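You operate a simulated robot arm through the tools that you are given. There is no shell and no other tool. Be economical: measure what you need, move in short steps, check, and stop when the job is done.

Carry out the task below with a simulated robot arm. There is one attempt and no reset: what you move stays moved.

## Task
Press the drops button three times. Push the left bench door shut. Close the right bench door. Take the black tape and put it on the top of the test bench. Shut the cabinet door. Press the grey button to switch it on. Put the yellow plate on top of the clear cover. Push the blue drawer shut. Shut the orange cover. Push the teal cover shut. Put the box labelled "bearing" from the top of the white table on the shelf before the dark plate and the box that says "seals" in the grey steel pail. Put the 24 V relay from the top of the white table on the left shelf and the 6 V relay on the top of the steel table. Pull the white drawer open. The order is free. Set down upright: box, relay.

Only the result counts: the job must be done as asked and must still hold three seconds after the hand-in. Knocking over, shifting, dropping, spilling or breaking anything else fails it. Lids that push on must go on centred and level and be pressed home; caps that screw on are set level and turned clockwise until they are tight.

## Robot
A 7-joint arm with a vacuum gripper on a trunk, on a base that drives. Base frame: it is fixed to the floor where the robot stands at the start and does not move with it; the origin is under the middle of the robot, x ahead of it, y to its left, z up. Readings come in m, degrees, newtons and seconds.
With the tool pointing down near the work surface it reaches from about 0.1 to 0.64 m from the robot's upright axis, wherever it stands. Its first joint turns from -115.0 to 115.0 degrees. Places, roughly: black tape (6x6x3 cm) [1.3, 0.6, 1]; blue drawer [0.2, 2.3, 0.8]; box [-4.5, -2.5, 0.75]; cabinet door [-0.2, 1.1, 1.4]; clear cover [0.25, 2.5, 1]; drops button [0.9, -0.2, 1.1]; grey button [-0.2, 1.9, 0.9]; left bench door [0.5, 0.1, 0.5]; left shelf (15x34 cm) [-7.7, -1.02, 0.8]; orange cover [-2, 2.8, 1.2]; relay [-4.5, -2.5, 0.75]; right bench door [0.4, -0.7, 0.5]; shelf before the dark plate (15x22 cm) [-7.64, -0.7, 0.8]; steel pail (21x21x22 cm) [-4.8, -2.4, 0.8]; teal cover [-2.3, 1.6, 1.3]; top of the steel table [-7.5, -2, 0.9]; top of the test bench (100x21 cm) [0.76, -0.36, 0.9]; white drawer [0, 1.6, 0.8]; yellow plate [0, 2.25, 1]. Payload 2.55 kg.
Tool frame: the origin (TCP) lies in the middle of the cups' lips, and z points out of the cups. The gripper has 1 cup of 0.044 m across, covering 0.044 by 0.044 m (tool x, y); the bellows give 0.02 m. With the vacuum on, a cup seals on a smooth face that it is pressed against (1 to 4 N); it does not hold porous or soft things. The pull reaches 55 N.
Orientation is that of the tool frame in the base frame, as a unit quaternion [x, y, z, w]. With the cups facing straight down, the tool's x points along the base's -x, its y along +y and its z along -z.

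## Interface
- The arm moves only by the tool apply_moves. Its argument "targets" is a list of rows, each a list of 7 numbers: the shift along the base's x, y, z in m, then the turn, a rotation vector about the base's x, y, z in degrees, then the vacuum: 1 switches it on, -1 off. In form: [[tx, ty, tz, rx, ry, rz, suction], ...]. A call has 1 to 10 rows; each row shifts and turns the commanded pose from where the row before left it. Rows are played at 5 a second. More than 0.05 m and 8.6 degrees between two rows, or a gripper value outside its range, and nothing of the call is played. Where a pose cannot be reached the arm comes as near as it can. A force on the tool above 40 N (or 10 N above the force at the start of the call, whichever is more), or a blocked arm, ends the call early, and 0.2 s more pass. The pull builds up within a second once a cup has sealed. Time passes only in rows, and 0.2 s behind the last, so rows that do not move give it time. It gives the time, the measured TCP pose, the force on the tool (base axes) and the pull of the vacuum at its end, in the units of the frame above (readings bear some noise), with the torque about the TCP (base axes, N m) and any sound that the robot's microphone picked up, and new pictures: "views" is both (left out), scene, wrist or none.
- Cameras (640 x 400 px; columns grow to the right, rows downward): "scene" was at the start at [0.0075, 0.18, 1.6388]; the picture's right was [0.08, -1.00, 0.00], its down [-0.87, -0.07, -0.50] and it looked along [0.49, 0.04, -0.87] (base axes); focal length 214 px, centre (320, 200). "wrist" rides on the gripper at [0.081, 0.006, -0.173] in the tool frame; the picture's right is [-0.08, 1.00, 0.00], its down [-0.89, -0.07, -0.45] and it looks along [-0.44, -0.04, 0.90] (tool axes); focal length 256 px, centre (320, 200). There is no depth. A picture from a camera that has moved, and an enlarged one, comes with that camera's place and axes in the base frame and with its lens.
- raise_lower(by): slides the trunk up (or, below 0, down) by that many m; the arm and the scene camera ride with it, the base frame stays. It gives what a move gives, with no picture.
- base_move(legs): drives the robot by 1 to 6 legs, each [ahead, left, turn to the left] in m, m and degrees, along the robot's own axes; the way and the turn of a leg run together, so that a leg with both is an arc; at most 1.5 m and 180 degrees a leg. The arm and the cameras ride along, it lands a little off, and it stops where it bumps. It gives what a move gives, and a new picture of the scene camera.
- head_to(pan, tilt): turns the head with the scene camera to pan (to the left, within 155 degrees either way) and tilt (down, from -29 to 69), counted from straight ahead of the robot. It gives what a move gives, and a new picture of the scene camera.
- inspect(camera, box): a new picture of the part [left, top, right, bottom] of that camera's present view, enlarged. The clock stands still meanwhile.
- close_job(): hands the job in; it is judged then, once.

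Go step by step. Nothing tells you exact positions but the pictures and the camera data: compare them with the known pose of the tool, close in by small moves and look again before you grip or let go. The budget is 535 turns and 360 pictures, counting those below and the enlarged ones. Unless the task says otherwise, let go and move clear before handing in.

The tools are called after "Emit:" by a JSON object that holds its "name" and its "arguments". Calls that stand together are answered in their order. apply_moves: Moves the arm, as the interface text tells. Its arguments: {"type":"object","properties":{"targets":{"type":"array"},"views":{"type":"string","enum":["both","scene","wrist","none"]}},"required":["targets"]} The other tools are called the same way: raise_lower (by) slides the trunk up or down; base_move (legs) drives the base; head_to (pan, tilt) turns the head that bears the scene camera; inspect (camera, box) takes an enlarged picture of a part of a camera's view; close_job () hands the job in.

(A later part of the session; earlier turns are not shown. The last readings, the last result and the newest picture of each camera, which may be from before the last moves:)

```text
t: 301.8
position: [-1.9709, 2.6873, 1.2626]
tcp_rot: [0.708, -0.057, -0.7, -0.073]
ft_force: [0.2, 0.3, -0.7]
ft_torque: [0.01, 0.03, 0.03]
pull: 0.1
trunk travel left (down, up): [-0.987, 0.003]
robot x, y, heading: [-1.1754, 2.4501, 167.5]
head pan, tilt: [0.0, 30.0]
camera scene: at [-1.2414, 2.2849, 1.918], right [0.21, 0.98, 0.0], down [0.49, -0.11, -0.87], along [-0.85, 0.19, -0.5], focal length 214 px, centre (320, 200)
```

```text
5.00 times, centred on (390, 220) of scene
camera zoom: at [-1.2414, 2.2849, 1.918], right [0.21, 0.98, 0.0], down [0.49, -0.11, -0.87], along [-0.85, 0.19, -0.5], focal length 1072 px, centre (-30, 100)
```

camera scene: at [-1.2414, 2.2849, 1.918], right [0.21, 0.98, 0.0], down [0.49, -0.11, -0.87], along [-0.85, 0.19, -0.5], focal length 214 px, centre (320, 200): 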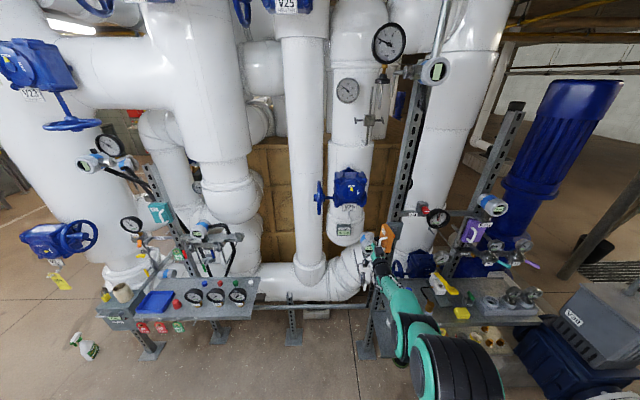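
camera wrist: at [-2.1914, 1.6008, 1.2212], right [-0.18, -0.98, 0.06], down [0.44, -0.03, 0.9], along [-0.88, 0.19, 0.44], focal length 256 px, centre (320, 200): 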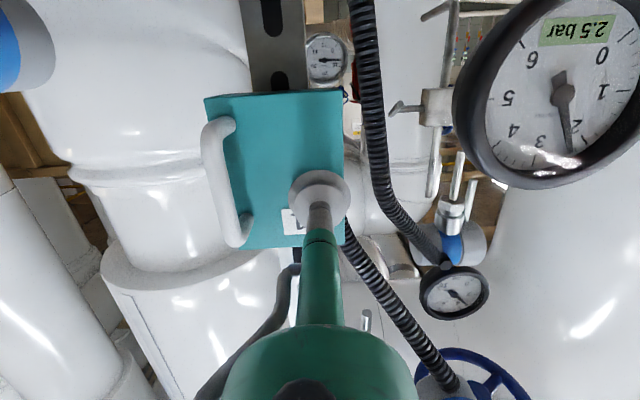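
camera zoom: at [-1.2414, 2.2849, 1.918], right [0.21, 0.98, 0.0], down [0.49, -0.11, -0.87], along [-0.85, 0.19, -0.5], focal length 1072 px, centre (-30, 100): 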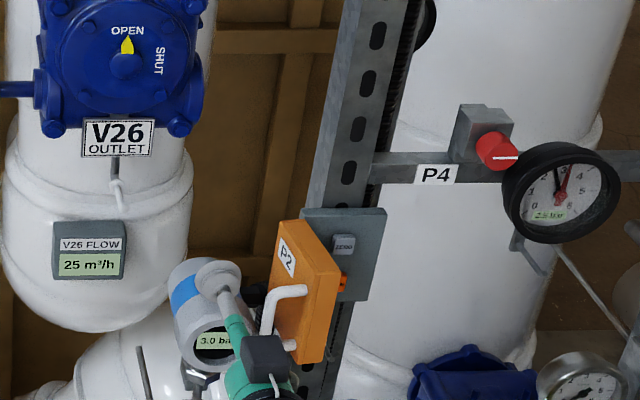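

The cup is beside the bar, above the transmitter. I sweep right.

Emit:
{"name": "base_move", "arguments": {"legs": [[0.01, -0.075, 0]]}}

Emit:
{"name": "inspect", "arguments": {"camera": "wrist", "box": [140, 0, 460, 220]}}

Emit:
{"name": "inspect", "arguments": {"camera": "scene", "box": [340, 190, 440, 270]}}

```text
t: 302.9
position: [-1.9647, 2.7637, 1.2624]
tcp_rot: [0.708, -0.056, -0.7, -0.072]
ft_force: [-0.9, 0.2, -0.5]
ft_torque: [0.01, 0.01, 0.0]
pull: 0.2
trunk travel left (down, up): [-0.987, 0.003]
robot x, y, heading: [-1.1688, 2.5298, 168.0]
head pan, tilt: [0.0, 30.0]
camera scene: at [-1.234, 2.3607, 1.918], right [0.21, 0.98, 0.0], down [0.49, -0.11, -0.87], along [-0.85, 0.18, -0.5], focal length 214 px, centre (320, 200)
```

scene: 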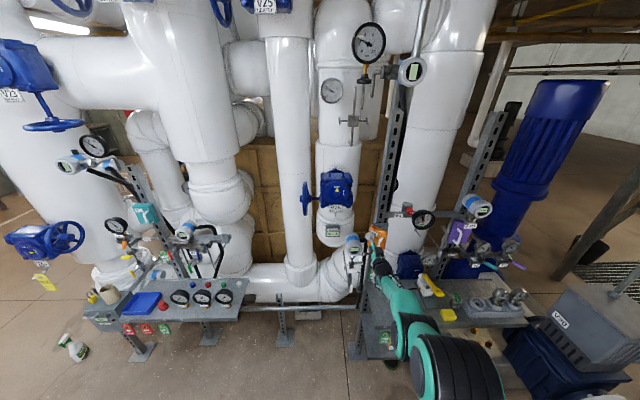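

```text
1.82 times, centred on (300, 110) of wrist
camera zoom: at [-1.7957, 2.7271, 1.1833], right [-0.18, -0.98, 0.06], down [0.44, -0.03, 0.9], along [-0.88, 0.19, 0.44], focal length 465 px, centre (356, 364)
```

zoom: 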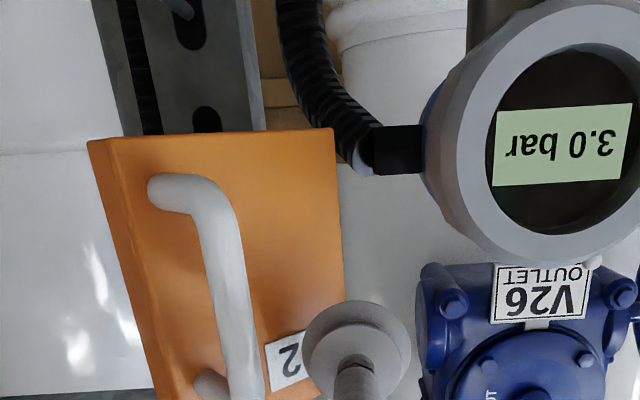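

```text
5.00 times, centred on (390, 230) of scene
camera zoom: at [-1.234, 2.3607, 1.918], right [0.21, 0.98, 0.0], down [0.49, -0.11, -0.87], along [-0.85, 0.18, -0.5], focal length 1072 px, centre (-30, 50)
```

zoom: 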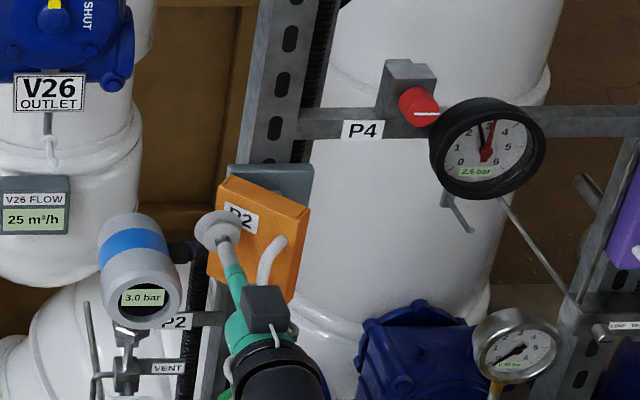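

It has swung most of the way. I press inward as before.

Emit:
{"name": "apply_moves", "arguments": {"targets": [[-0.006, 0.007, 0, 0, 0, 0, -1], [-0.007, 0.006, 0, 0, 0, 0, -1], [-0.007, 0.005, 0, 0, 0, 0, -1], [-0.007, 0.003, 0, 0, 0, 0, -1], [-0.007, 0.002, 0, 0, 0, 0, -1], [-0.007, 0.002, 0, 0, 0, 0, -1]], "views": "none"}}

Emit:
{"name": "inspect", "arguments": {"camera": "wrist", "box": [140, 0, 460, 220]}}

Emit:
{"name": "inspect", "arguments": {"camera": "scene", "box": [340, 190, 440, 270]}}

```text
t: 304.2
position: [-2.0048, 2.7853, 1.2616]
tcp_rot: [0.708, -0.056, -0.7, -0.071]
ft_force: [4.3, -4.3, -0.7]
ft_torque: [-0.03, 0.0, -0.18]
pull: 0.0
trunk travel left (down, up): [-0.987, 0.003]
robot x, y, heading: [-1.1666, 2.5313, 167.4]
head pan, tilt: [0.0, 30.0]
```

```text
1.82 times, centred on (300, 110) of wrist
camera zoom: at [-1.8366, 2.75, 1.1831], right [-0.18, -0.98, 0.06], down [0.44, -0.03, 0.9], along [-0.88, 0.19, 0.44], focal length 465 px, centre (356, 364)
```

zoom: 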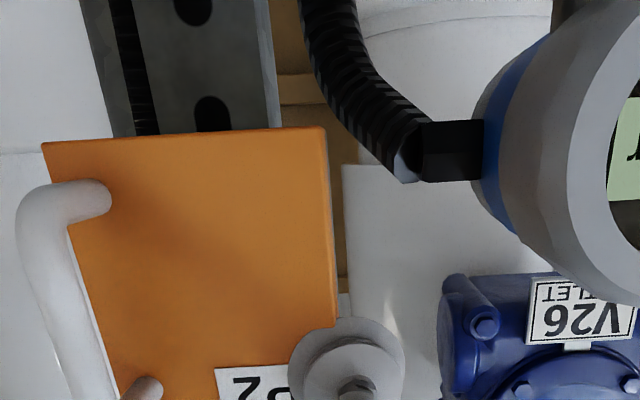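

```text
5.00 times, centred on (390, 230) of scene
camera zoom: at [-1.233, 2.3585, 1.9179], right [0.21, 0.98, 0.0], down [0.49, -0.11, -0.87], along [-0.85, 0.19, -0.5], focal length 1072 px, centre (-30, 50)
```

zoom: 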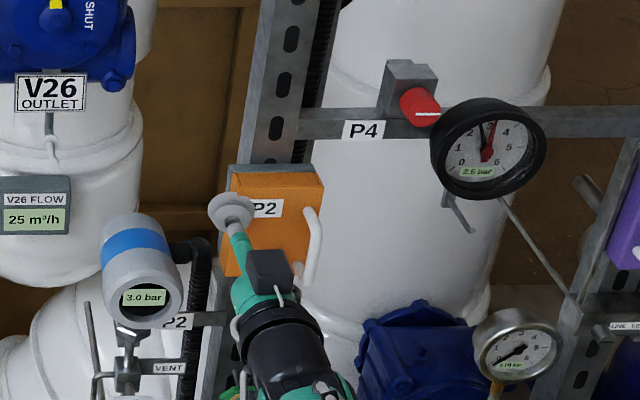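

Emit:
{"name": "apply_moves", "arguments": {"targets": [[0.02, -0.004, 0, 0, 0, 0, -1], [0, 0, 0, 0, 0, 0, -1]], "views": "none"}}

Emit:
{"name": "base_move", "arguments": {"legs": [[0, -0.035, 0]]}}

Emit:
{"name": "apply_moves", "arguments": {"targets": [[-0.01, 0.002, 0, 0, 0, 0, -1], [-0.01, 0.002, 0, 0, 0, 0, -1], [-0.008, 0.002, 0, 0, 0, 0, -1], [-0.006, 0.001, 0, 0, 0, 0, -1], [-0.005, 0.001, 0, 0, 0, 0, -1]], "views": "none"}}

Emit:
{"name": "inspect", "arguments": {"camera": "scene", "box": [340, 190, 440, 270]}}

```text
t: 304.9
position: [-1.9864, 2.7838, 1.261]
tcp_rot: [0.708, -0.056, -0.7, -0.072]
ft_force: [-0.2, -0.3, 0.4]
ft_torque: [-0.03, 0.01, 0.01]
pull: 0.0
trunk travel left (down, up): [-0.987, 0.003]
robot x, y, heading: [-1.1655, 2.5275, 167.8]
head pan, tilt: [0.0, 30.0]
```

```text
t: 305.7
position: [-1.9784, 2.8144, 1.2618]
tcp_rot: [0.708, -0.055, -0.7, -0.071]
ft_force: [-0.4, -0.8, 0.3]
ft_torque: [0.02, 0.04, -0.02]
pull: 0.0
trunk travel left (down, up): [-0.987, 0.003]
robot x, y, heading: [-1.1562, 2.5625, 167.6]
head pan, tilt: [0.0, 30.0]
camera scene: at [-1.2272, 2.3907, 1.9177], right [0.21, 0.98, 0.0], down [0.49, -0.11, -0.87], along [-0.85, 0.18, -0.5], focal length 214 px, centre (320, 200)
```

scene: 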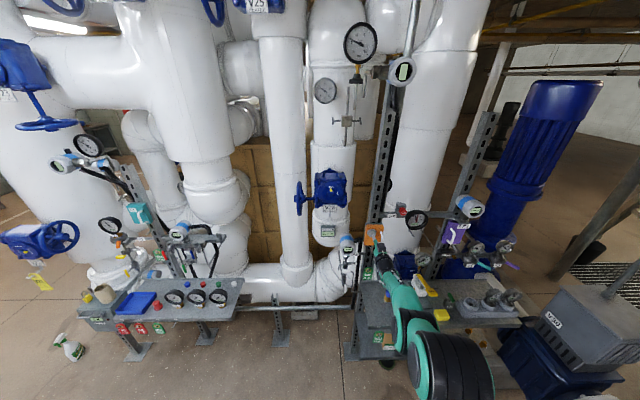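

```text
t: 306.7
position: [-1.9995, 2.8189, 1.2621]
tcp_rot: [0.709, -0.056, -0.7, -0.071]
ft_force: [30.0, -8.9, 8.4]
ft_torque: [0.04, -0.36, -0.18]
pull: 0.1
trunk travel left (down, up): [-0.987, 0.003]
robot x, y, heading: [-1.1601, 2.5626, 167.9]
head pan, tilt: [0.0, 30.0]
stopped in row 5: the force on the tool passed its limit at 44 N (the readings are from after the stop); the commanded pose is now the measured one
```

```text
5.00 times, centred on (390, 230) of scene
camera zoom: at [-1.2126, 2.389, 1.9183], right [0.21, 0.98, 0.0], down [0.48, -0.1, -0.87], along [-0.85, 0.19, -0.49], focal length 1072 px, centre (-30, 50)
```

zoom: 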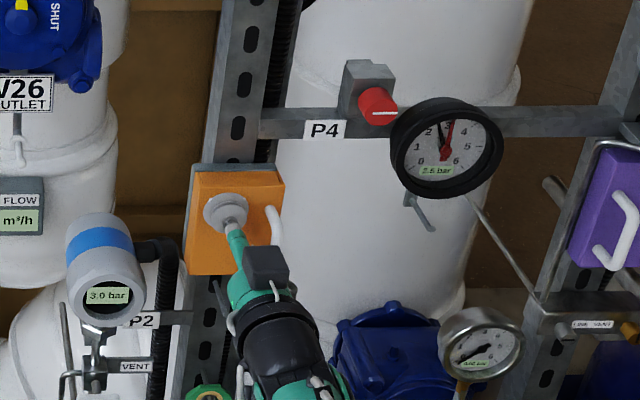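

The orange cover is shut. I retract, verify, and drive toward the white table.

Emit:
{"name": "apply_moves", "arguments": {"targets": [[0.04, -0.008, 0, 0, 0, 0, -1], [0.04, -0.008, 0.02, 0, 0, 0, -1], [0.04, -0.008, 0.02, 0, 0, 0, -1]], "views": "none"}}

Emit:
{"name": "inspect", "arguments": {"camera": "scene", "box": [340, 190, 440, 270]}}

Emit:
{"name": "base_move", "arguments": {"legs": [[-0.1, 0, 0], [0, 1.1, 0], [0, 1.1, 0], [0, 0, 60]]}}

```text
t: 307.5
position: [-1.8873, 2.7988, 1.2942]
tcp_rot: [0.712, -0.057, -0.696, -0.07]
ft_force: [-0.2, 0.4, -0.3]
ft_torque: [-0.01, 0.05, -0.01]
pull: 0.1
trunk travel left (down, up): [-0.987, 0.003]
robot x, y, heading: [-1.1618, 2.5613, 167.8]
head pan, tilt: [0.0, 30.0]
```

```text
5.00 times, centred on (390, 230) of scene
camera zoom: at [-1.2247, 2.3926, 1.9179], right [0.21, 0.98, 0.0], down [0.49, -0.11, -0.87], along [-0.85, 0.18, -0.5], focal length 1072 px, centre (-30, 50)
```

zoom: 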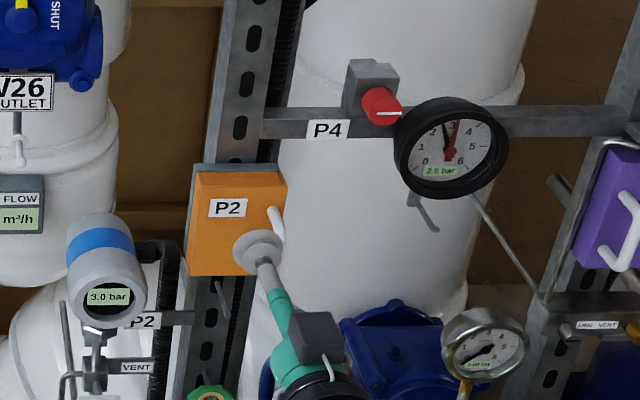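

```text
t: 321.8
position: [-2.1111, -0.1113, 1.296]
tcp_rot: [0.647, 0.302, -0.64, 0.283]
ft_force: [-0.4, 0.0, 0.4]
ft_torque: [-0.03, -0.01, -0.02]
pull: 0.1
trunk travel left (down, up): [-0.987, 0.003]
robot x, y, heading: [-1.5343, 0.3941, -132.9]
head pan, tilt: [0.0, 30.0]
camera scene: at [-1.4242, 0.25, 1.918], right [-0.73, 0.68, 0.0], down [0.34, 0.37, -0.87], along [-0.59, -0.63, -0.5], focal length 214 px, centre (320, 200)
```

scene: 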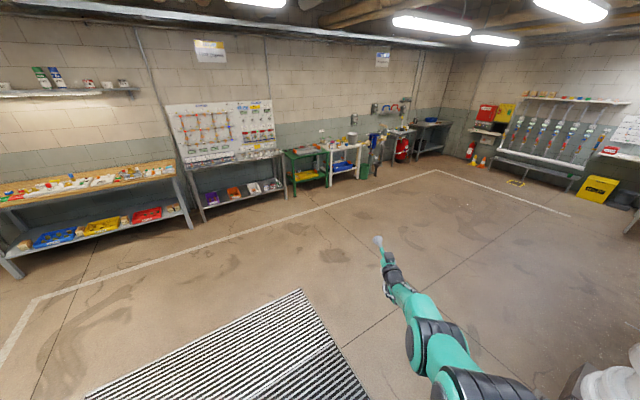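

Emit:
{"name": "base_move", "arguments": {"legs": [[0, 0, -10], [1.5, 0, 0], [1.5, 0, 0], [0.25, 0, 0], [0, 0, 41]]}}

Emit:
{"name": "head_to", "arguments": {"pan": 5, "tilt": 40}}

```text
t: 340.3
position: [-4.3554, -2.3039, 1.2955]
tcp_rot: [0.541, 0.466, -0.54, 0.445]
ft_force: [0.8, -0.6, 0.9]
ft_torque: [-0.02, 0.01, -0.01]
pull: 0.1
trunk travel left (down, up): [-0.987, 0.003]
robot x, y, heading: [-4.1247, -1.574, -101.4]
head pan, tilt: [0.0, 30.0]
camera scene: at [-3.9547, -1.6403, 1.918], right [-0.98, 0.2, 0.0], down [0.1, 0.49, -0.87], along [-0.18, -0.85, -0.5], focal length 214 px, centre (320, 200)
```

scene: 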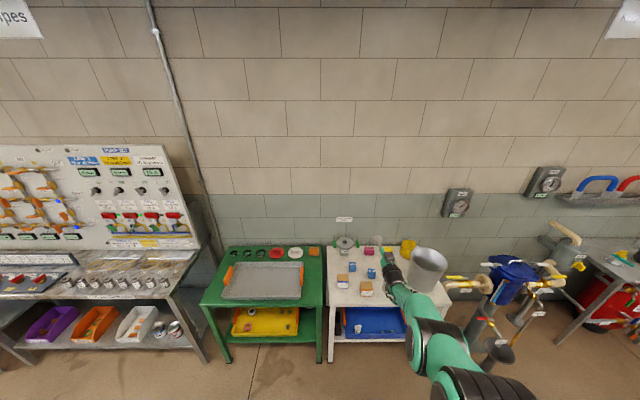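

```text
t: 341.0
position: [-4.3533, -2.3037, 1.2948]
tcp_rot: [0.542, 0.466, -0.54, 0.445]
ft_force: [0.4, -0.3, 0.2]
ft_torque: [0.02, 0.0, 0.0]
pull: 0.0
trunk travel left (down, up): [-0.987, 0.003]
robot x, y, heading: [-4.1292, -1.5707, -101.8]
head pan, tilt: [5.0, 40.0]
camera scene: at [-3.9463, -1.6362, 1.9027], right [-0.99, 0.12, 0.0], down [0.08, 0.64, -0.77], along [-0.09, -0.76, -0.64], focal length 214 px, centre (320, 200)
```

scene: 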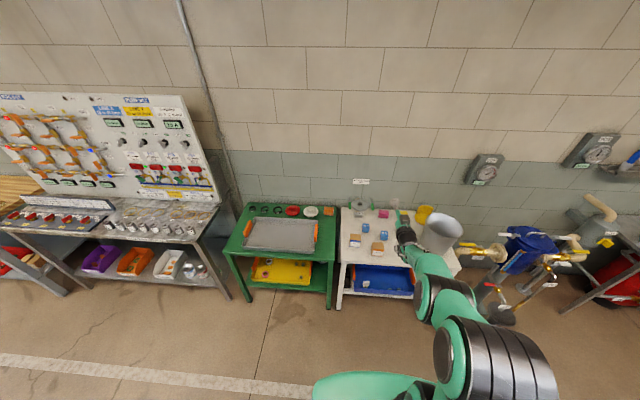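

The white table with small boxes/relays and the steel pail are ahead. I turn the tool down and enlarge the table.

Emit:
{"name": "inspect", "arguments": {"camera": "scene", "box": [330, 180, 470, 280]}}

Emit:
{"name": "base_move", "arguments": {"legs": [[-0.15, 0, 0]]}}

Emit:
{"name": "apply_moves", "arguments": {"targets": [[0.0, 0.01, -0.01, 8.2, -1.7, 0, -1], [0.0, 0.01, -0.01, 8.2, -1.7, 0, -1], [0.0, 0.01, -0.01, 8.2, -1.7, 0, -1], [0.0, 0.01, -0.01, 8.2, -1.7, 0, -1], [0.0, 0.01, -0.01, 8.2, -1.7, 0, -1], [0.0, 0.01, -0.01, 8.2, -1.7, 0, -1], [0.0, 0.01, -0.01, 8.2, -1.7, 0, -1], [0.0, 0.01, -0.01, 8.2, -1.7, 0, -1], [0.0, 0.01, -0.01, 8.2, -1.7, 0, -1], [0.0, 0.01, -0.01, 7.5, -1.5, 0, -1]], "views": "none"}}

```text
4.00 times, centred on (400, 230) of scene
camera zoom: at [-3.9463, -1.6362, 1.9027], right [-0.99, 0.12, 0.0], down [0.08, 0.64, -0.77], along [-0.09, -0.76, -0.64], focal length 858 px, centre (0, 80)
```

zoom: 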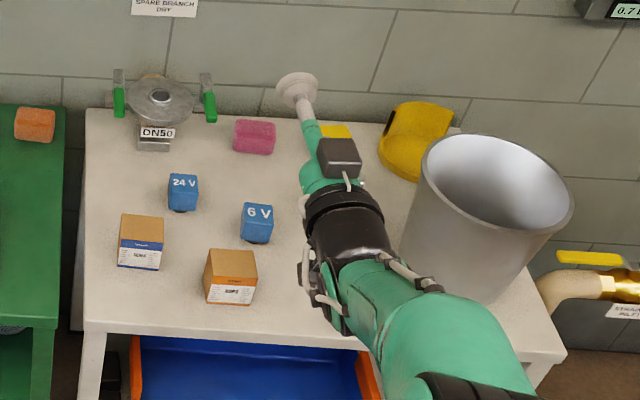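

```text
t: 342.4
position: [-4.3245, -2.1574, 1.2955]
tcp_rot: [0.542, 0.466, -0.54, 0.444]
ft_force: [-0.5, 0.3, 0.0]
ft_torque: [0.0, 0.0, 0.0]
pull: 0.0
trunk travel left (down, up): [-0.987, 0.003]
robot x, y, heading: [-4.0911, -1.4232, -101.8]
head pan, tilt: [5.0, 40.0]
camera scene: at [-3.9159, -1.49, 1.9026], right [-0.99, 0.12, 0.0], down [0.08, 0.64, -0.77], along [-0.09, -0.76, -0.64], focal length 214 px, centre (320, 200)
```

scene: 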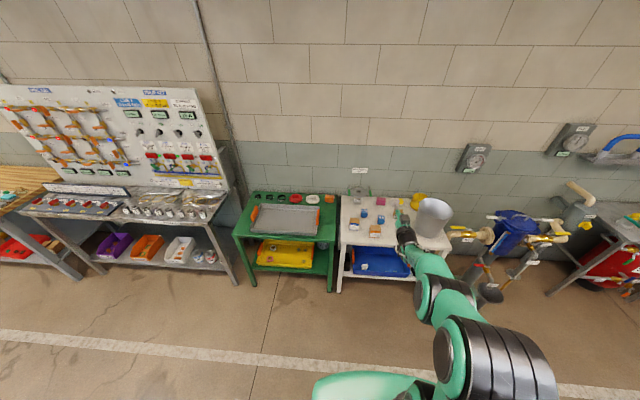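

```text
t: 344.6
position: [-4.3208, -2.0434, 1.1868]
tcp_rot: [0.767, 0.639, -0.03, 0.044]
ft_force: [-0.4, -0.4, -0.4]
ft_torque: [0.0, -0.03, -0.01]
pull: 0.1
out of reach, approached as far as the arm can: row 10
trunk travel left (down, up): [-0.987, 0.003]
robot x, y, heading: [-4.092, -1.425, -101.8]
head pan, tilt: [5.0, 40.0]
```

Emit:
{"name": "raise_lower", "arguments": {"by": -0.25}}

Emit:
{"name": "inspect", "arguments": {"camera": "scene", "box": [330, 170, 470, 270]}}

Emit:
{"name": "inspect", "arguments": {"camera": "wrist", "box": [0, 0, 640, 400]}}

```text
t: 347.1
position: [-4.3193, -2.0435, 0.937]
tcp_rot: [0.768, 0.639, -0.03, 0.043]
ft_force: [-0.9, 0.1, 0.6]
ft_torque: [0.0, 0.01, -0.02]
pull: 0.1
trunk travel left (down, up): [-0.737, 0.253]
robot x, y, heading: [-4.0922, -1.4245, -101.9]
head pan, tilt: [5.0, 40.0]
```

```text
4.00 times, centred on (400, 220) of scene
camera zoom: at [-3.9157, -1.4893, 1.6527], right [-0.99, 0.12, 0.0], down [0.08, 0.64, -0.77], along [-0.09, -0.76, -0.64], focal length 858 px, centre (0, 120)
```

zoom: 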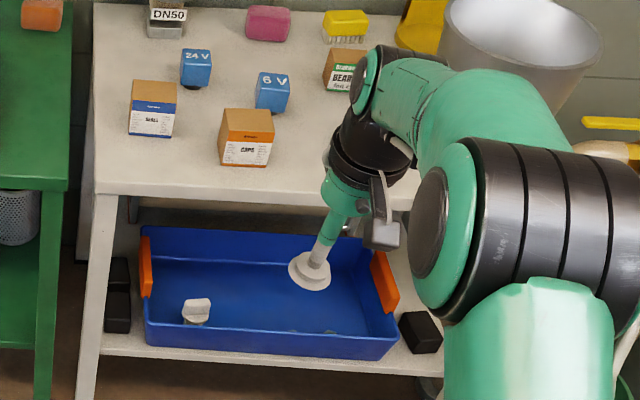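

```text
1.00 times, centred on (320, 200) of wrist (not enlarged: the box is as wide or as high as the picture)
camera zoom: at [-4.3, -1.9474, 1.101], right [0.97, -0.26, 0.04], down [-0.23, -0.81, 0.53], along [-0.11, -0.52, -0.85], focal length 256 px, centre (320, 200)
```

zoom: 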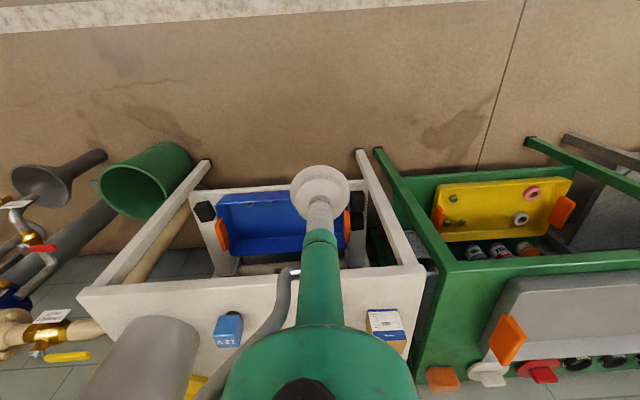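

There are more objects (a 12 V relay, three boxes). I zoom further to read the labels.

Emit:
{"name": "inspect", "arguments": {"camera": "scene", "box": [350, 175, 420, 225]}}

Emit:
{"name": "base_move", "arguments": {"legs": [[-0.1, 0.15, 0]]}}

Emit:
{"name": "head_to", "arguments": {"pan": -15, "tilt": 40}}

Emit:
{"name": "inspect", "arguments": {"camera": "scene", "box": [280, 120, 440, 220]}}

```text
8.00 times, centred on (385, 200) of scene
camera zoom: at [-3.9157, -1.4893, 1.6527], right [-0.99, 0.12, 0.0], down [0.08, 0.64, -0.77], along [-0.09, -0.76, -0.64], focal length 1716 px, centre (-200, 200)
```

zoom: 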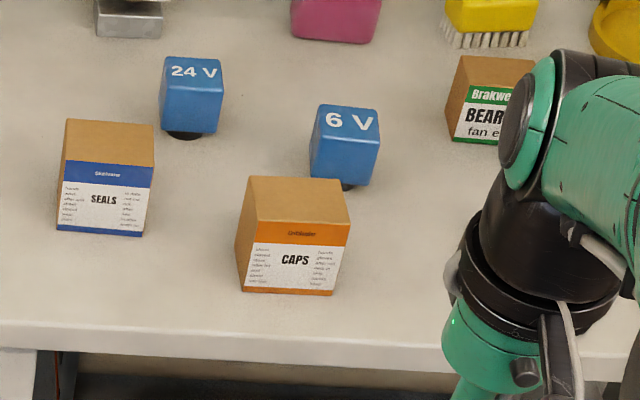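

```text
t: 348.7
position: [-4.1479, -1.9757, 0.938]
tcp_rot: [0.767, 0.64, -0.031, 0.044]
ft_force: [0.2, 0.7, 0.1]
ft_torque: [-0.01, 0.0, 0.01]
pull: 0.1
trunk travel left (down, up): [-0.737, 0.253]
robot x, y, heading: [-3.9237, -1.3591, -101.8]
head pan, tilt: [5.0, 40.0]
camera scene: at [-3.7455, -1.421, 1.6525], right [-0.99, 0.12, 0.0], down [0.08, 0.64, -0.77], along [-0.09, -0.76, -0.64], focal length 214 px, centre (320, 200)
```

scene: 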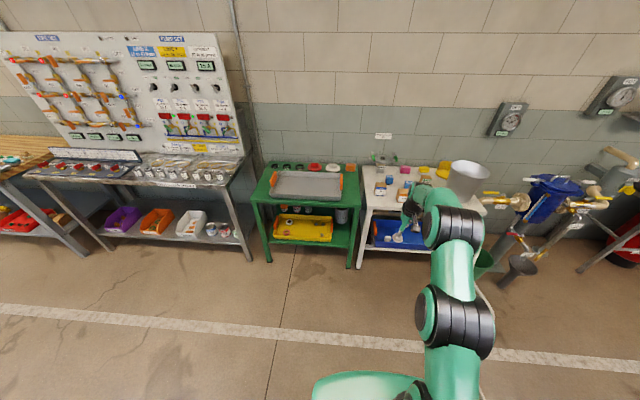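

```text
t: 349.5
position: [-4.1487, -1.9759, 0.9377]
tcp_rot: [0.767, 0.64, -0.03, 0.043]
ft_force: [0.1, -0.1, -0.3]
ft_torque: [0.02, 0.04, 0.04]
pull: 0.1
trunk travel left (down, up): [-0.737, 0.253]
robot x, y, heading: [-3.9224, -1.3605, -101.8]
head pan, tilt: [-15.0, 40.0]
camera scene: at [-3.7749, -1.4131, 1.6526], right [-0.89, 0.45, 0.0], down [0.29, 0.57, -0.77], along [-0.34, -0.68, -0.64], focal length 214 px, centre (320, 200)
```

scene: 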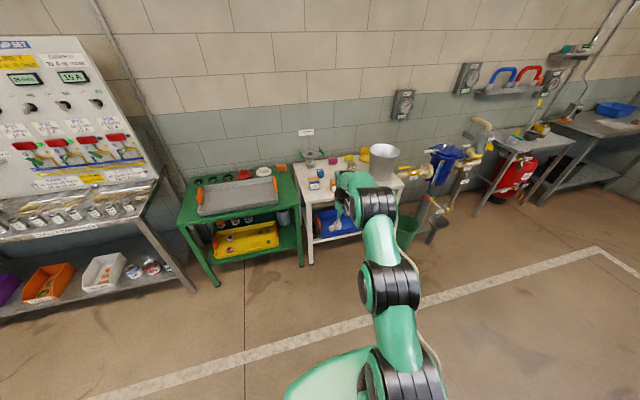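

```text
4.00 times, centred on (360, 170) of scene
camera zoom: at [-3.7749, -1.4131, 1.6526], right [-0.89, 0.45, 0.0], down [0.29, 0.57, -0.77], along [-0.34, -0.68, -0.64], focal length 858 px, centre (160, 320)
```

zoom: 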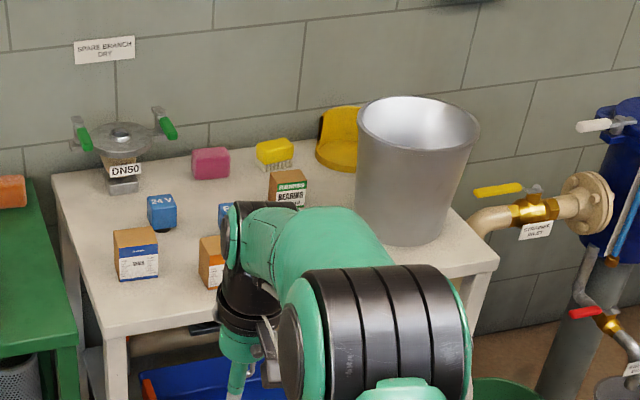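

Labels read: SEALS (blue, left), CAPS (orange, a decoy), BEARING (green). SEALS top is at (-4.282,-2.512,0.827). I level the tool and drive in above it.

Emit:
{"name": "apply_moves", "arguments": {"targets": [[0.007, 0.034, 0.02, 3, 0.3, 0, -1], [0.007, 0.034, 0.02, 3, 0.2, 0, -1], [0, 0, 0.02, 0, 0, 0, -1], [0, 0, 0, 0, 0, 0, -1]], "views": "none"}}

Emit:
{"name": "base_move", "arguments": {"legs": [[0, -0.035, 0], [0.6, 0, 0]]}}

Emit:
{"name": "inspect", "arguments": {"camera": "wrist", "box": [0, 0, 640, 400]}}

```text
t: 350.5
position: [-4.1272, -1.8889, 0.981]
tcp_rot: [0.768, 0.641, -0.001, 0.001]
ft_force: [0.4, 0.3, 0.2]
ft_torque: [0.02, 0.01, 0.02]
pull: 0.0
out of reach, approached as far as the arm can: row 1, 2, 3
trunk travel left (down, up): [-0.737, 0.253]
robot x, y, heading: [-3.9206, -1.358, -102.0]
head pan, tilt: [-15.0, 40.0]
```

```text
t: 354.3
position: [-4.2848, -2.4676, 0.9801]
tcp_rot: [0.768, 0.64, -0.002, 0.001]
ft_force: [0.2, -0.5, -0.5]
ft_torque: [-0.01, 0.03, 0.01]
pull: 0.0
trunk travel left (down, up): [-0.737, 0.253]
robot x, y, heading: [-4.0828, -1.9347, -101.9]
head pan, tilt: [-15.0, 40.0]
camera scene: at [-3.9324, -1.9932, 1.6526], right [-0.89, 0.45, 0.0], down [0.29, 0.57, -0.77], along [-0.35, -0.68, -0.64], focal length 214 px, centre (320, 200)
```

scene: 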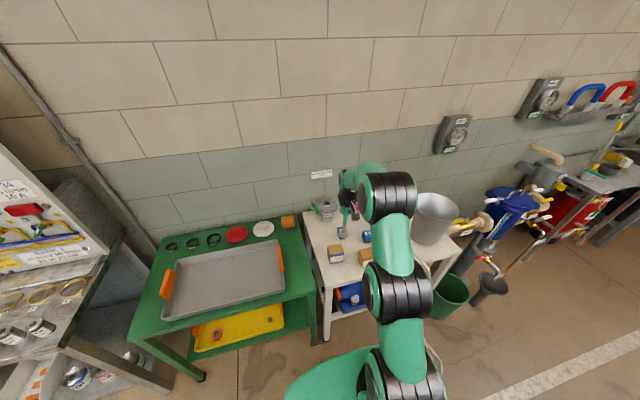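

```text
1.00 times, centred on (320, 200) of wrist (not enlarged: the box is as wide or as high as the picture)
camera zoom: at [-4.2655, -2.3902, 1.1523], right [0.97, -0.26, 0.0], down [-0.23, -0.86, 0.45], along [-0.12, -0.43, -0.89], focal length 256 px, centre (320, 200)
```

zoom: 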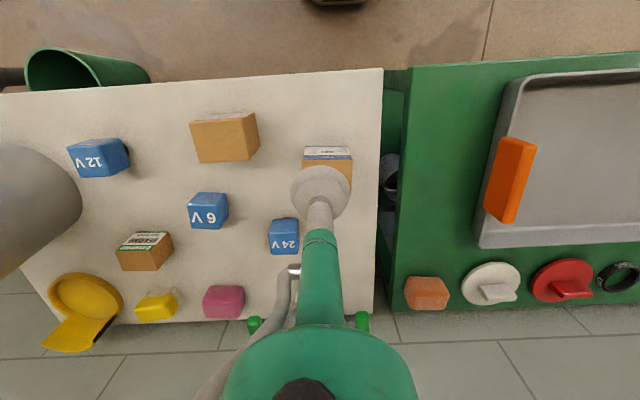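

Emit:
{"name": "apply_moves", "arguments": {"targets": [[0.002, -0.022, -0.03, 0, 0, 0, -1], [0.002, -0.022, -0.03, 0, 0, 0, -1], [0, 0, -0.03, 0, 0, 0, -1], [0, 0, 0, 0, 0, 0, -1]], "views": "wrist"}}

Emit:
{"name": "head_to", "arguments": {"pan": 0, "tilt": 55}}

Emit:
{"name": "inspect", "arguments": {"camera": "scene", "box": [330, 130, 450, 220]}}

```text
t: 355.3
position: [-4.2826, -2.5138, 0.8908]
tcp_rot: [0.768, 0.64, -0.001, 0.001]
ft_force: [0.5, -0.2, -0.1]
ft_torque: [-0.02, -0.02, 0.02]
pull: 0.0
trunk travel left (down, up): [-0.737, 0.253]
robot x, y, heading: [-4.0828, -1.9381, -101.9]
head pan, tilt: [-15.0, 40.0]
camera wrist: at [-4.2621, -2.4344, 1.0629], right [0.97, -0.26, 0.0], down [-0.23, -0.86, 0.45], along [-0.12, -0.43, -0.89], focal length 256 px, centre (320, 200)
```

wrist: 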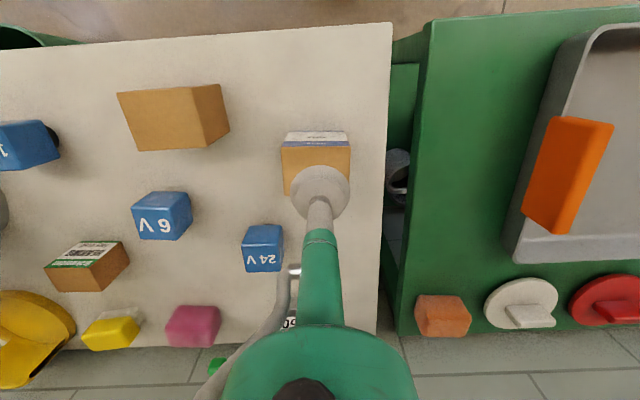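

```text
t: 356.1
position: [-4.2822, -2.5133, 0.8908]
tcp_rot: [0.768, 0.64, -0.002, 0.001]
ft_force: [1.2, 0.6, 0.0]
ft_torque: [0.01, -0.04, 0.0]
pull: 0.0
trunk travel left (down, up): [-0.737, 0.253]
robot x, y, heading: [-4.0796, -1.9371, -101.9]
head pan, tilt: [0.0, 55.0]
camera scene: at [-3.9088, -1.9873, 1.632], right [-0.98, 0.21, 0.0], down [0.17, 0.8, -0.57], along [-0.12, -0.56, -0.82], focal length 214 px, centre (320, 200)
```

scene: 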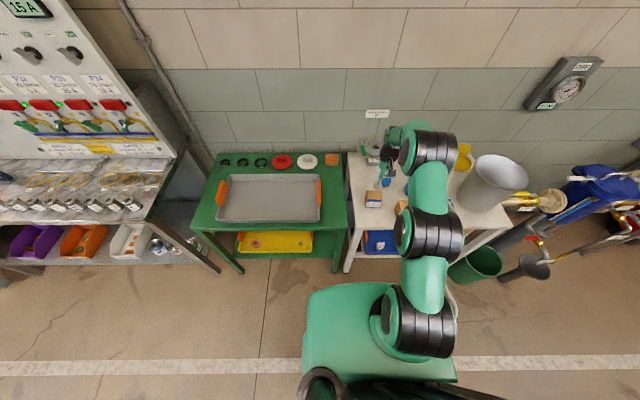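

```text
4.44 times, centred on (390, 175) of scene
camera zoom: at [-3.9088, -1.9873, 1.632], right [-0.98, 0.21, 0.0], down [0.17, 0.8, -0.57], along [-0.12, -0.56, -0.82], focal length 953 px, centre (9, 311)
```

zoom: 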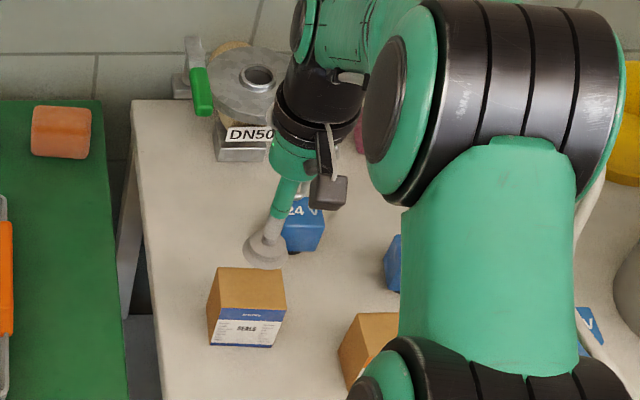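

The box top is (-4.28,-2.515), about 7.5×4.7 cm. I descend with suction.

Emit:
{"name": "apply_moves", "arguments": {"targets": [[0.001, -0.002, -0.035, 0, 0, 0, 1], [0, 0, -0.018, 0, 0, 0, 1], [0, 0, -0.006, 0, 0, 0, 1], [0, 0, -0.004, 0, 0, 0, 1], [0, 0, 0, 0, 0, 0, 1]], "views": "wrist"}}

```text
t: 357.3
position: [-4.2812, -2.5141, 0.826]
tcp_rot: [0.768, 0.641, -0.002, 0.001]
ft_force: [0.0, -0.1, -0.3]
ft_torque: [0.0, -0.01, 0.0]
pull: 0.0
trunk travel left (down, up): [-0.737, 0.253]
robot x, y, heading: [-4.0834, -1.9341, -101.7]
head pan, tilt: [0.0, 55.0]
camera wrist: at [-4.2607, -2.4358, 0.9994], right [0.97, -0.26, 0.0], down [-0.23, -0.86, 0.45], along [-0.12, -0.43, -0.89], focal length 256 px, centre (320, 200)
```

wrist: 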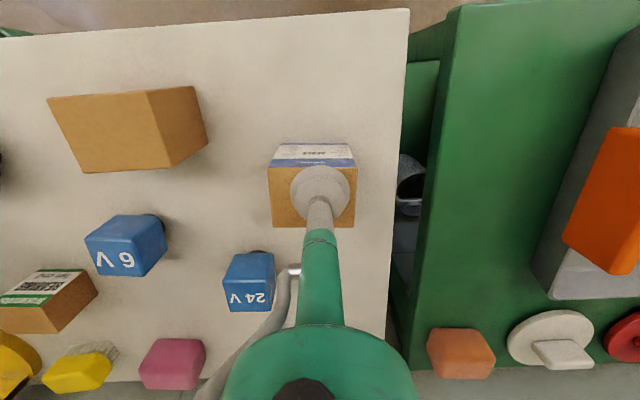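

Emit:
{"name": "apply_moves", "arguments": {"targets": [[-0.004, -0.001, -0.004, 0, 0, 0, 1], [0, 0, -0.003, 0, 0, 0, 1], [0, 0, -0.003, 0, 0, 0, 1], [0, 0, 0, 0, 0, 0, 1], [0, 0, 0, 0, 0, 0, 1]], "views": "none"}}

```text
t: 358.5
position: [-4.2839, -2.5155, 0.8175]
tcp_rot: [0.769, 0.64, -0.001, 0.001]
ft_force: [-1.4, -0.9, -0.5]
ft_torque: [-0.04, -0.02, -0.04]
pull: 54.6
trunk travel left (down, up): [-0.737, 0.253]
robot x, y, heading: [-4.08, -1.9322, -102.0]
head pan, tilt: [0.0, 55.0]
```

Sealed. I lift, raise the trunk and move over the pail (centre ≈(-4.79,-2.425), rim ≈0.95).

Emit:
{"name": "apply_moves", "arguments": {"targets": [[0, 0, 0.02, 0, 0, 0, 1], [0, 0, 0.04, 0, 0, 0, 1], [0, 0, 0.04, 0, 0, 0, 1], [0, 0, 0.03, 0, 0, 0, 1]], "views": "none"}}

Emit:
{"name": "raise_lower", "arguments": {"by": 0.18}}

Emit:
{"name": "base_move", "arguments": {"legs": [[-0.17, 0, 0], [0, -0.5, 0]]}}

Emit:
{"name": "inspect", "arguments": {"camera": "wrist", "box": [0, 0, 640, 400]}}

```text
t: 359.5
position: [-4.2796, -2.5004, 0.938]
tcp_rot: [0.768, 0.641, 0.001, 0.001]
ft_force: [-0.4, 1.1, -0.5]
ft_torque: [-0.11, 0.04, 0.0]
pull: 55.5
out of reach, approached as far as the arm can: row 4
trunk travel left (down, up): [-0.737, 0.253]
robot x, y, heading: [-4.0829, -1.9349, -102.1]
head pan, tilt: [0.0, 55.0]
```

```text
t: 361.5
position: [-4.282, -2.5053, 1.1203]
tcp_rot: [0.768, 0.64, -0.001, 0.002]
ft_force: [-0.7, 0.1, -1.2]
ft_torque: [-0.07, 0.04, 0.0]
pull: 54.6
trunk travel left (down, up): [-0.917, 0.073]
robot x, y, heading: [-4.0811, -1.9358, -101.9]
head pan, tilt: [0.0, 55.0]
```

```text
t: 365.5
position: [-4.735, -2.2343, 1.1209]
tcp_rot: [0.768, 0.64, -0.001, 0.001]
ft_force: [0.6, 1.0, -0.9]
ft_torque: [-0.07, -0.02, -0.02]
pull: 54.4
trunk travel left (down, up): [-0.917, 0.073]
robot x, y, heading: [-4.5343, -1.6645, -101.9]
head pan, tilt: [0.0, 55.0]
camera scene: at [-4.3625, -1.7164, 1.812], right [-0.98, 0.21, 0.0], down [0.17, 0.8, -0.57], along [-0.12, -0.56, -0.82], focal length 214 px, centre (320, 200)
```

scene: 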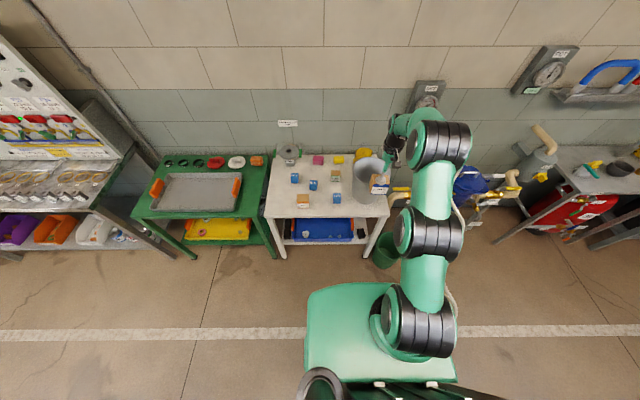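

```text
1.00 times, centred on (320, 200) of wrist (not enlarged: the box is as wide or as high as the picture)
camera zoom: at [-4.7147, -2.1563, 1.2922], right [0.97, -0.26, 0.0], down [-0.23, -0.86, 0.45], along [-0.11, -0.43, -0.89], focal length 256 px, centre (320, 200)
```

zoom: 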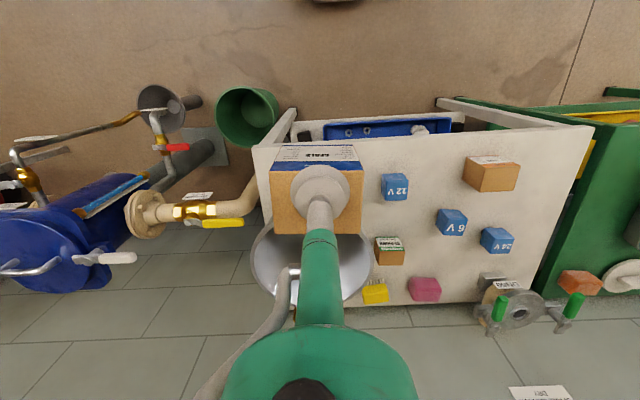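

Emit:
{"name": "base_move", "arguments": {"legs": [[0.205, -0.02, 0]]}}

Emit:
{"name": "inspect", "arguments": {"camera": "wrist", "box": [0, 0, 640, 400]}}

Emit:
{"name": "inspect", "arguments": {"camera": "scene", "box": [310, 120, 470, 240]}}

```text
t: 367.1
position: [-4.7965, -2.4322, 1.1199]
tcp_rot: [0.767, 0.641, -0.002, 0.001]
ft_force: [-1.1, 0.0, -1.1]
ft_torque: [-0.04, -0.01, -0.02]
pull: 54.7
trunk travel left (down, up): [-0.917, 0.073]
robot x, y, heading: [-4.5896, -1.8663, -101.8]
head pan, tilt: [0.0, 55.0]
camera scene: at [-4.4239, -1.9133, 1.8119], right [-0.98, 0.2, 0.0], down [0.17, 0.8, -0.57], along [-0.12, -0.56, -0.82], focal length 214 px, centre (320, 200)
```

scene: 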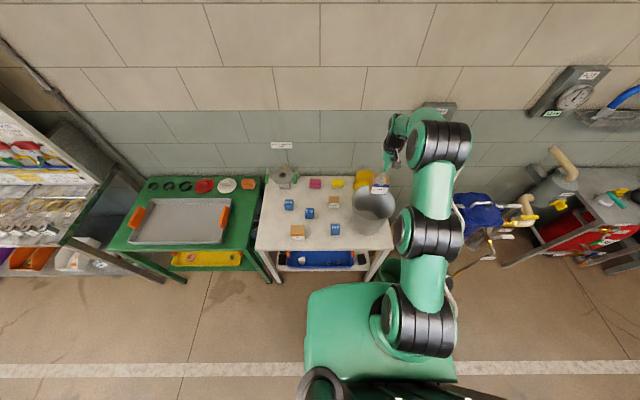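

```text
1.00 times, centred on (320, 200) of wrist (not enlarged: the box is as wide or as high as the picture)
camera zoom: at [-4.7752, -2.3538, 1.2922], right [0.97, -0.26, 0.0], down [-0.23, -0.86, 0.45], along [-0.11, -0.43, -0.89], focal length 256 px, centre (320, 200)
```

zoom: 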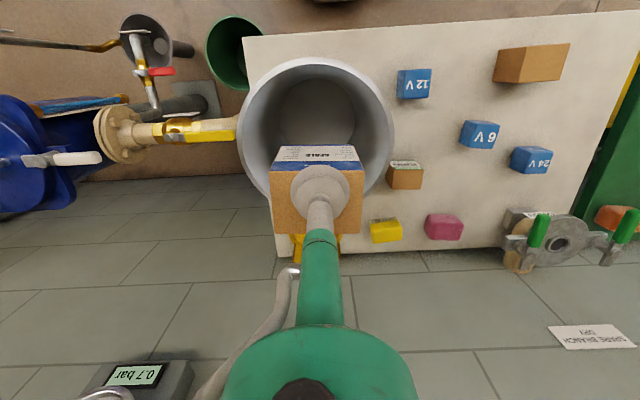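

```text
3.33 times, centred on (390, 180) of scene
camera zoom: at [-4.4239, -1.9133, 1.8119], right [-0.98, 0.2, 0.0], down [0.17, 0.8, -0.57], along [-0.12, -0.56, -0.82], focal length 715 px, centre (87, 267)
```

zoom: 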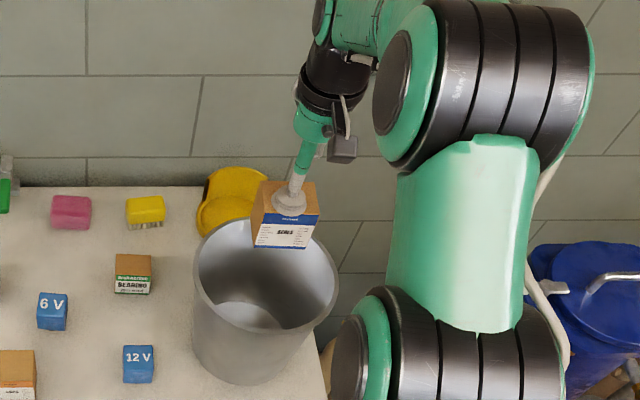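

Centred over the pail. I lower the box into it.

Emit:
{"name": "raise_lower", "arguments": {"by": -0.2}}

Emit:
{"name": "apply_moves", "arguments": {"targets": [[0, 0, -0.02, 0, 0, 0, 1], [0, 0, -0.02, 0, 0, 0, 1], [0, 0, -0.015, 0, 0, 0, 1], [0, 0, -0.01, 0, 0, 0, 1], [0, 0, 0, 0, 0, 0, 1]], "views": "wrist"}}

```text
t: 369.3
position: [-4.7939, -2.4325, 0.9189]
tcp_rot: [0.768, 0.641, -0.001, 0.0]
ft_force: [0.4, 0.3, -0.7]
ft_torque: [-0.08, -0.01, -0.01]
pull: 55.3
trunk travel left (down, up): [-0.717, 0.273]
robot x, y, heading: [-4.5967, -1.8632, -102.1]
head pan, tilt: [0.0, 55.0]
```

```text
t: 370.5
position: [-4.7964, -2.4329, 0.8552]
tcp_rot: [0.768, 0.641, -0.001, 0.001]
ft_force: [0.5, 0.0, -0.6]
ft_torque: [-0.05, 0.03, 0.01]
pull: 54.9
trunk travel left (down, up): [-0.717, 0.273]
robot x, y, heading: [-4.5973, -1.8642, -101.7]
head pan, tilt: [0.0, 55.0]
camera wrist: at [-4.7754, -2.3536, 1.027], right [0.97, -0.26, 0.0], down [-0.23, -0.86, 0.45], along [-0.11, -0.43, -0.89], focal length 256 px, centre (320, 200)
```

wrist: 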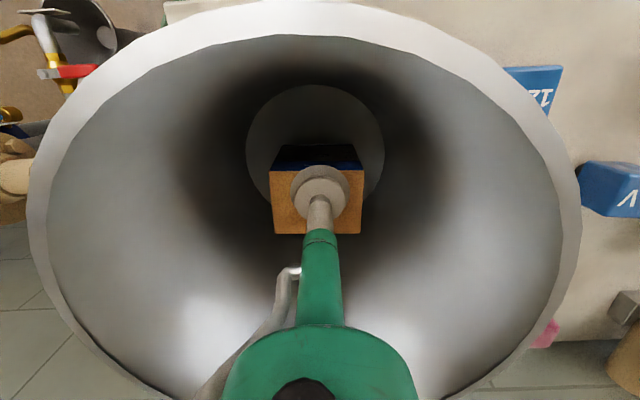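

Emit:
{"name": "apply_moves", "arguments": {"targets": [[0, 0, -0.008, 0, 0, 0, 1], [0, 0, -0.006, 0, 0, 0, 1], [0, 0, -0.005, 0, 0, 0, 1], [0, 0, -0.004, 0, 0, 0, 1], [0, 0, -0.004, 0, 0, 0, 1], [0, 0, 0, 0, 0, 0, 1]], "views": "wrist"}}

```text
t: 371.9
position: [-4.7953, -2.4316, 0.8279]
tcp_rot: [0.768, 0.641, -0.001, 0.001]
ft_force: [0.7, 0.5, -1.0]
ft_torque: [-0.09, 0.01, 0.01]
pull: 55.1
trunk travel left (down, up): [-0.717, 0.273]
robot x, y, heading: [-4.5968, -1.861, -102.0]
head pan, tilt: [0.0, 55.0]
camera wrist: at [-4.7753, -2.3533, 1.0], right [0.97, -0.26, 0.0], down [-0.23, -0.86, 0.45], along [-0.11, -0.43, -0.89], focal length 256 px, centre (320, 200)
```

wrist: 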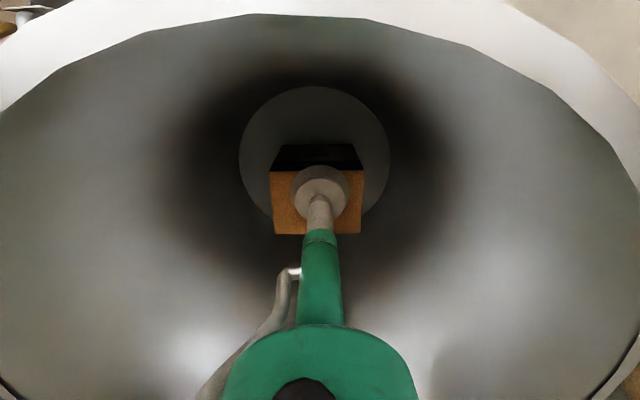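

Emit:
{"name": "apply_moves", "arguments": {"targets": [[0, 0, -0.004, 0, 0, 0, 1], [0, 0, -0.003, 0, 0, 0, 1], [0, 0, -0.003, 0, 0, 0, 1], [0, 0, -0.003, 0, 0, 0, 1], [0, 0, -0.003, 0, 0, 0, 1]], "views": "none"}}

```text
t: 373.1
position: [-4.7958, -2.4321, 0.8181]
tcp_rot: [0.768, 0.641, -0.007, 0.004]
ft_force: [2.5, 5.5, 34.8]
ft_torque: [0.3, -0.1, 0.0]
pull: 55.2
trunk travel left (down, up): [-0.717, 0.273]
robot x, y, heading: [-4.5968, -1.8607, -101.9]
head pan, tilt: [0.0, 55.0]
```

The box stands on the pail's bottom. I release and lift straight out.

Emit:
{"name": "apply_moves", "arguments": {"targets": [[0, 0, 0.004, 0, 0, 0, 1], [0, 0, 0, 0, 0, 0, -1], [0, 0, 0, 0, 0, 0, -1], [0, 0, 0.006, 0, 0, 0, -1], [0, 0, 0.02, 0, 0, 0, -1], [0, 0, 0.03, 0, 0, 0, -1]], "views": "none"}}

Emit:
{"name": "raise_lower", "arguments": {"by": 0.22}}

Emit:
{"name": "inspect", "arguments": {"camera": "wrist", "box": [0, 0, 640, 400]}}

```text
t: 374.5
position: [-4.7946, -2.4317, 0.8707]
tcp_rot: [0.768, 0.641, 0.0, 0.001]
ft_force: [0.0, -0.3, -0.2]
ft_torque: [-0.05, 0.01, 0.01]
pull: 0.0
trunk travel left (down, up): [-0.717, 0.273]
robot x, y, heading: [-4.5937, -1.861, -101.7]
head pan, tilt: [0.0, 55.0]
```

```text
t: 376.8
position: [-4.7953, -2.4328, 1.091]
tcp_rot: [0.768, 0.641, -0.002, 0.002]
ft_force: [1.3, 0.1, -0.7]
ft_torque: [-0.05, -0.03, -0.02]
pull: 0.0
trunk travel left (down, up): [-0.937, 0.053]
robot x, y, heading: [-4.5935, -1.8644, -101.6]
head pan, tilt: [0.0, 55.0]
```

```text
1.00 times, centred on (320, 200) of wrist (not enlarged: the box is as wide or as high as the picture)
camera zoom: at [-4.7756, -2.3546, 1.264], right [0.97, -0.26, 0.0], down [-0.23, -0.86, 0.45], along [-0.11, -0.43, -0.89], focal length 256 px, centre (320, 200)
```

zoom: 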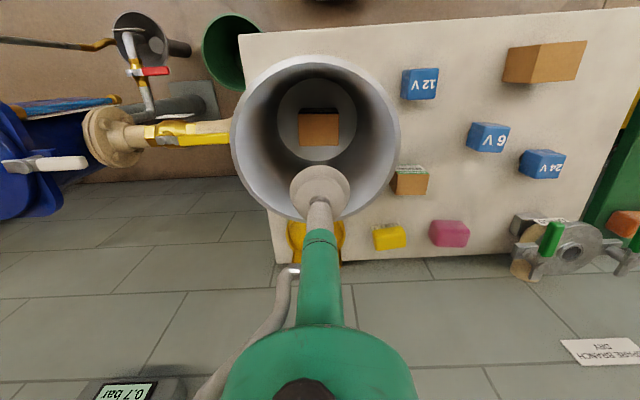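

SEALS stands in the pail. Next the BEARING box, top at about (-4.652,-2.582).

Emit:
{"name": "base_move", "arguments": {"legs": [[0, 0.17, 0], [0.07, 0, 0]]}}

Emit:
{"name": "raise_lower", "arguments": {"by": -0.15}}

Emit:
{"name": "apply_moves", "arguments": {"targets": [[-0.005, -0.025, -0.02, 0, 0, 0, -1], [-0.005, -0.025, -0.02, 0, 0, 0, -1], [0, 0, 0, 0, 0, 0, -1]], "views": "wrist"}}

```text
t: 378.9
position: [-4.6446, -2.5364, 1.0914]
tcp_rot: [0.768, 0.641, -0.001, 0.001]
ft_force: [0.0, 0.3, -0.1]
ft_torque: [0.04, 0.02, -0.03]
pull: 0.1
trunk travel left (down, up): [-0.937, 0.053]
robot x, y, heading: [-4.4462, -1.9647, -101.7]
head pan, tilt: [0.0, 55.0]
camera scene: at [-4.2727, -2.0167, 1.8318], right [-0.98, 0.2, 0.0], down [0.17, 0.8, -0.57], along [-0.12, -0.56, -0.82], focal length 214 px, centre (320, 200)
```

scene: 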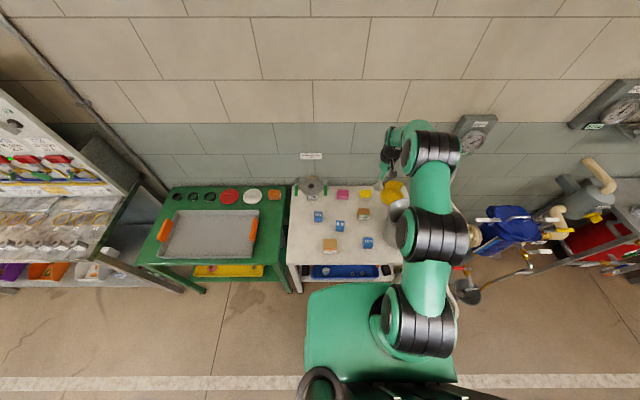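

```text
t: 380.6
position: [-4.6451, -2.5348, 0.9429]
tcp_rot: [0.767, 0.641, -0.001, 0.001]
ft_force: [-0.2, -0.1, 0.2]
ft_torque: [0.01, -0.01, -0.01]
pull: 0.1
trunk travel left (down, up): [-0.787, 0.203]
robot x, y, heading: [-4.4463, -1.9637, -101.8]
head pan, tilt: [0.0, 55.0]
```

```text
t: 381.4
position: [-4.6516, -2.5777, 0.8991]
tcp_rot: [0.767, 0.641, -0.001, 0.001]
ft_force: [-0.9, -0.5, 0.0]
ft_torque: [-0.03, 0.0, -0.01]
pull: 0.0
out of reach, approached as far as the arm can: row 2
trunk travel left (down, up): [-0.787, 0.203]
robot x, y, heading: [-4.4458, -1.967, -101.5]
head pan, tilt: [0.0, 55.0]
camera wrist: at [-4.6315, -2.4989, 1.0718], right [0.97, -0.25, 0.0], down [-0.23, -0.86, 0.45], along [-0.11, -0.43, -0.89], focal length 256 px, centre (320, 200)
```

wrist: 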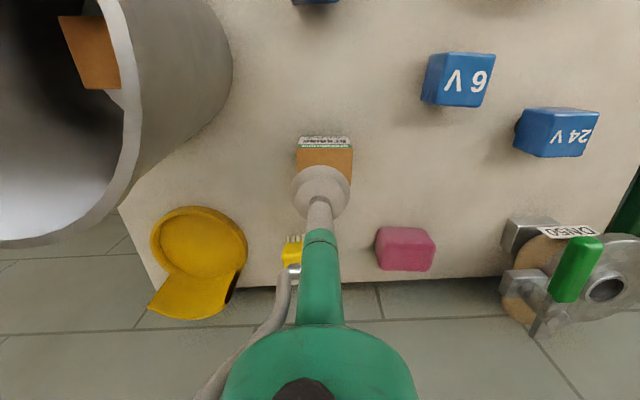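

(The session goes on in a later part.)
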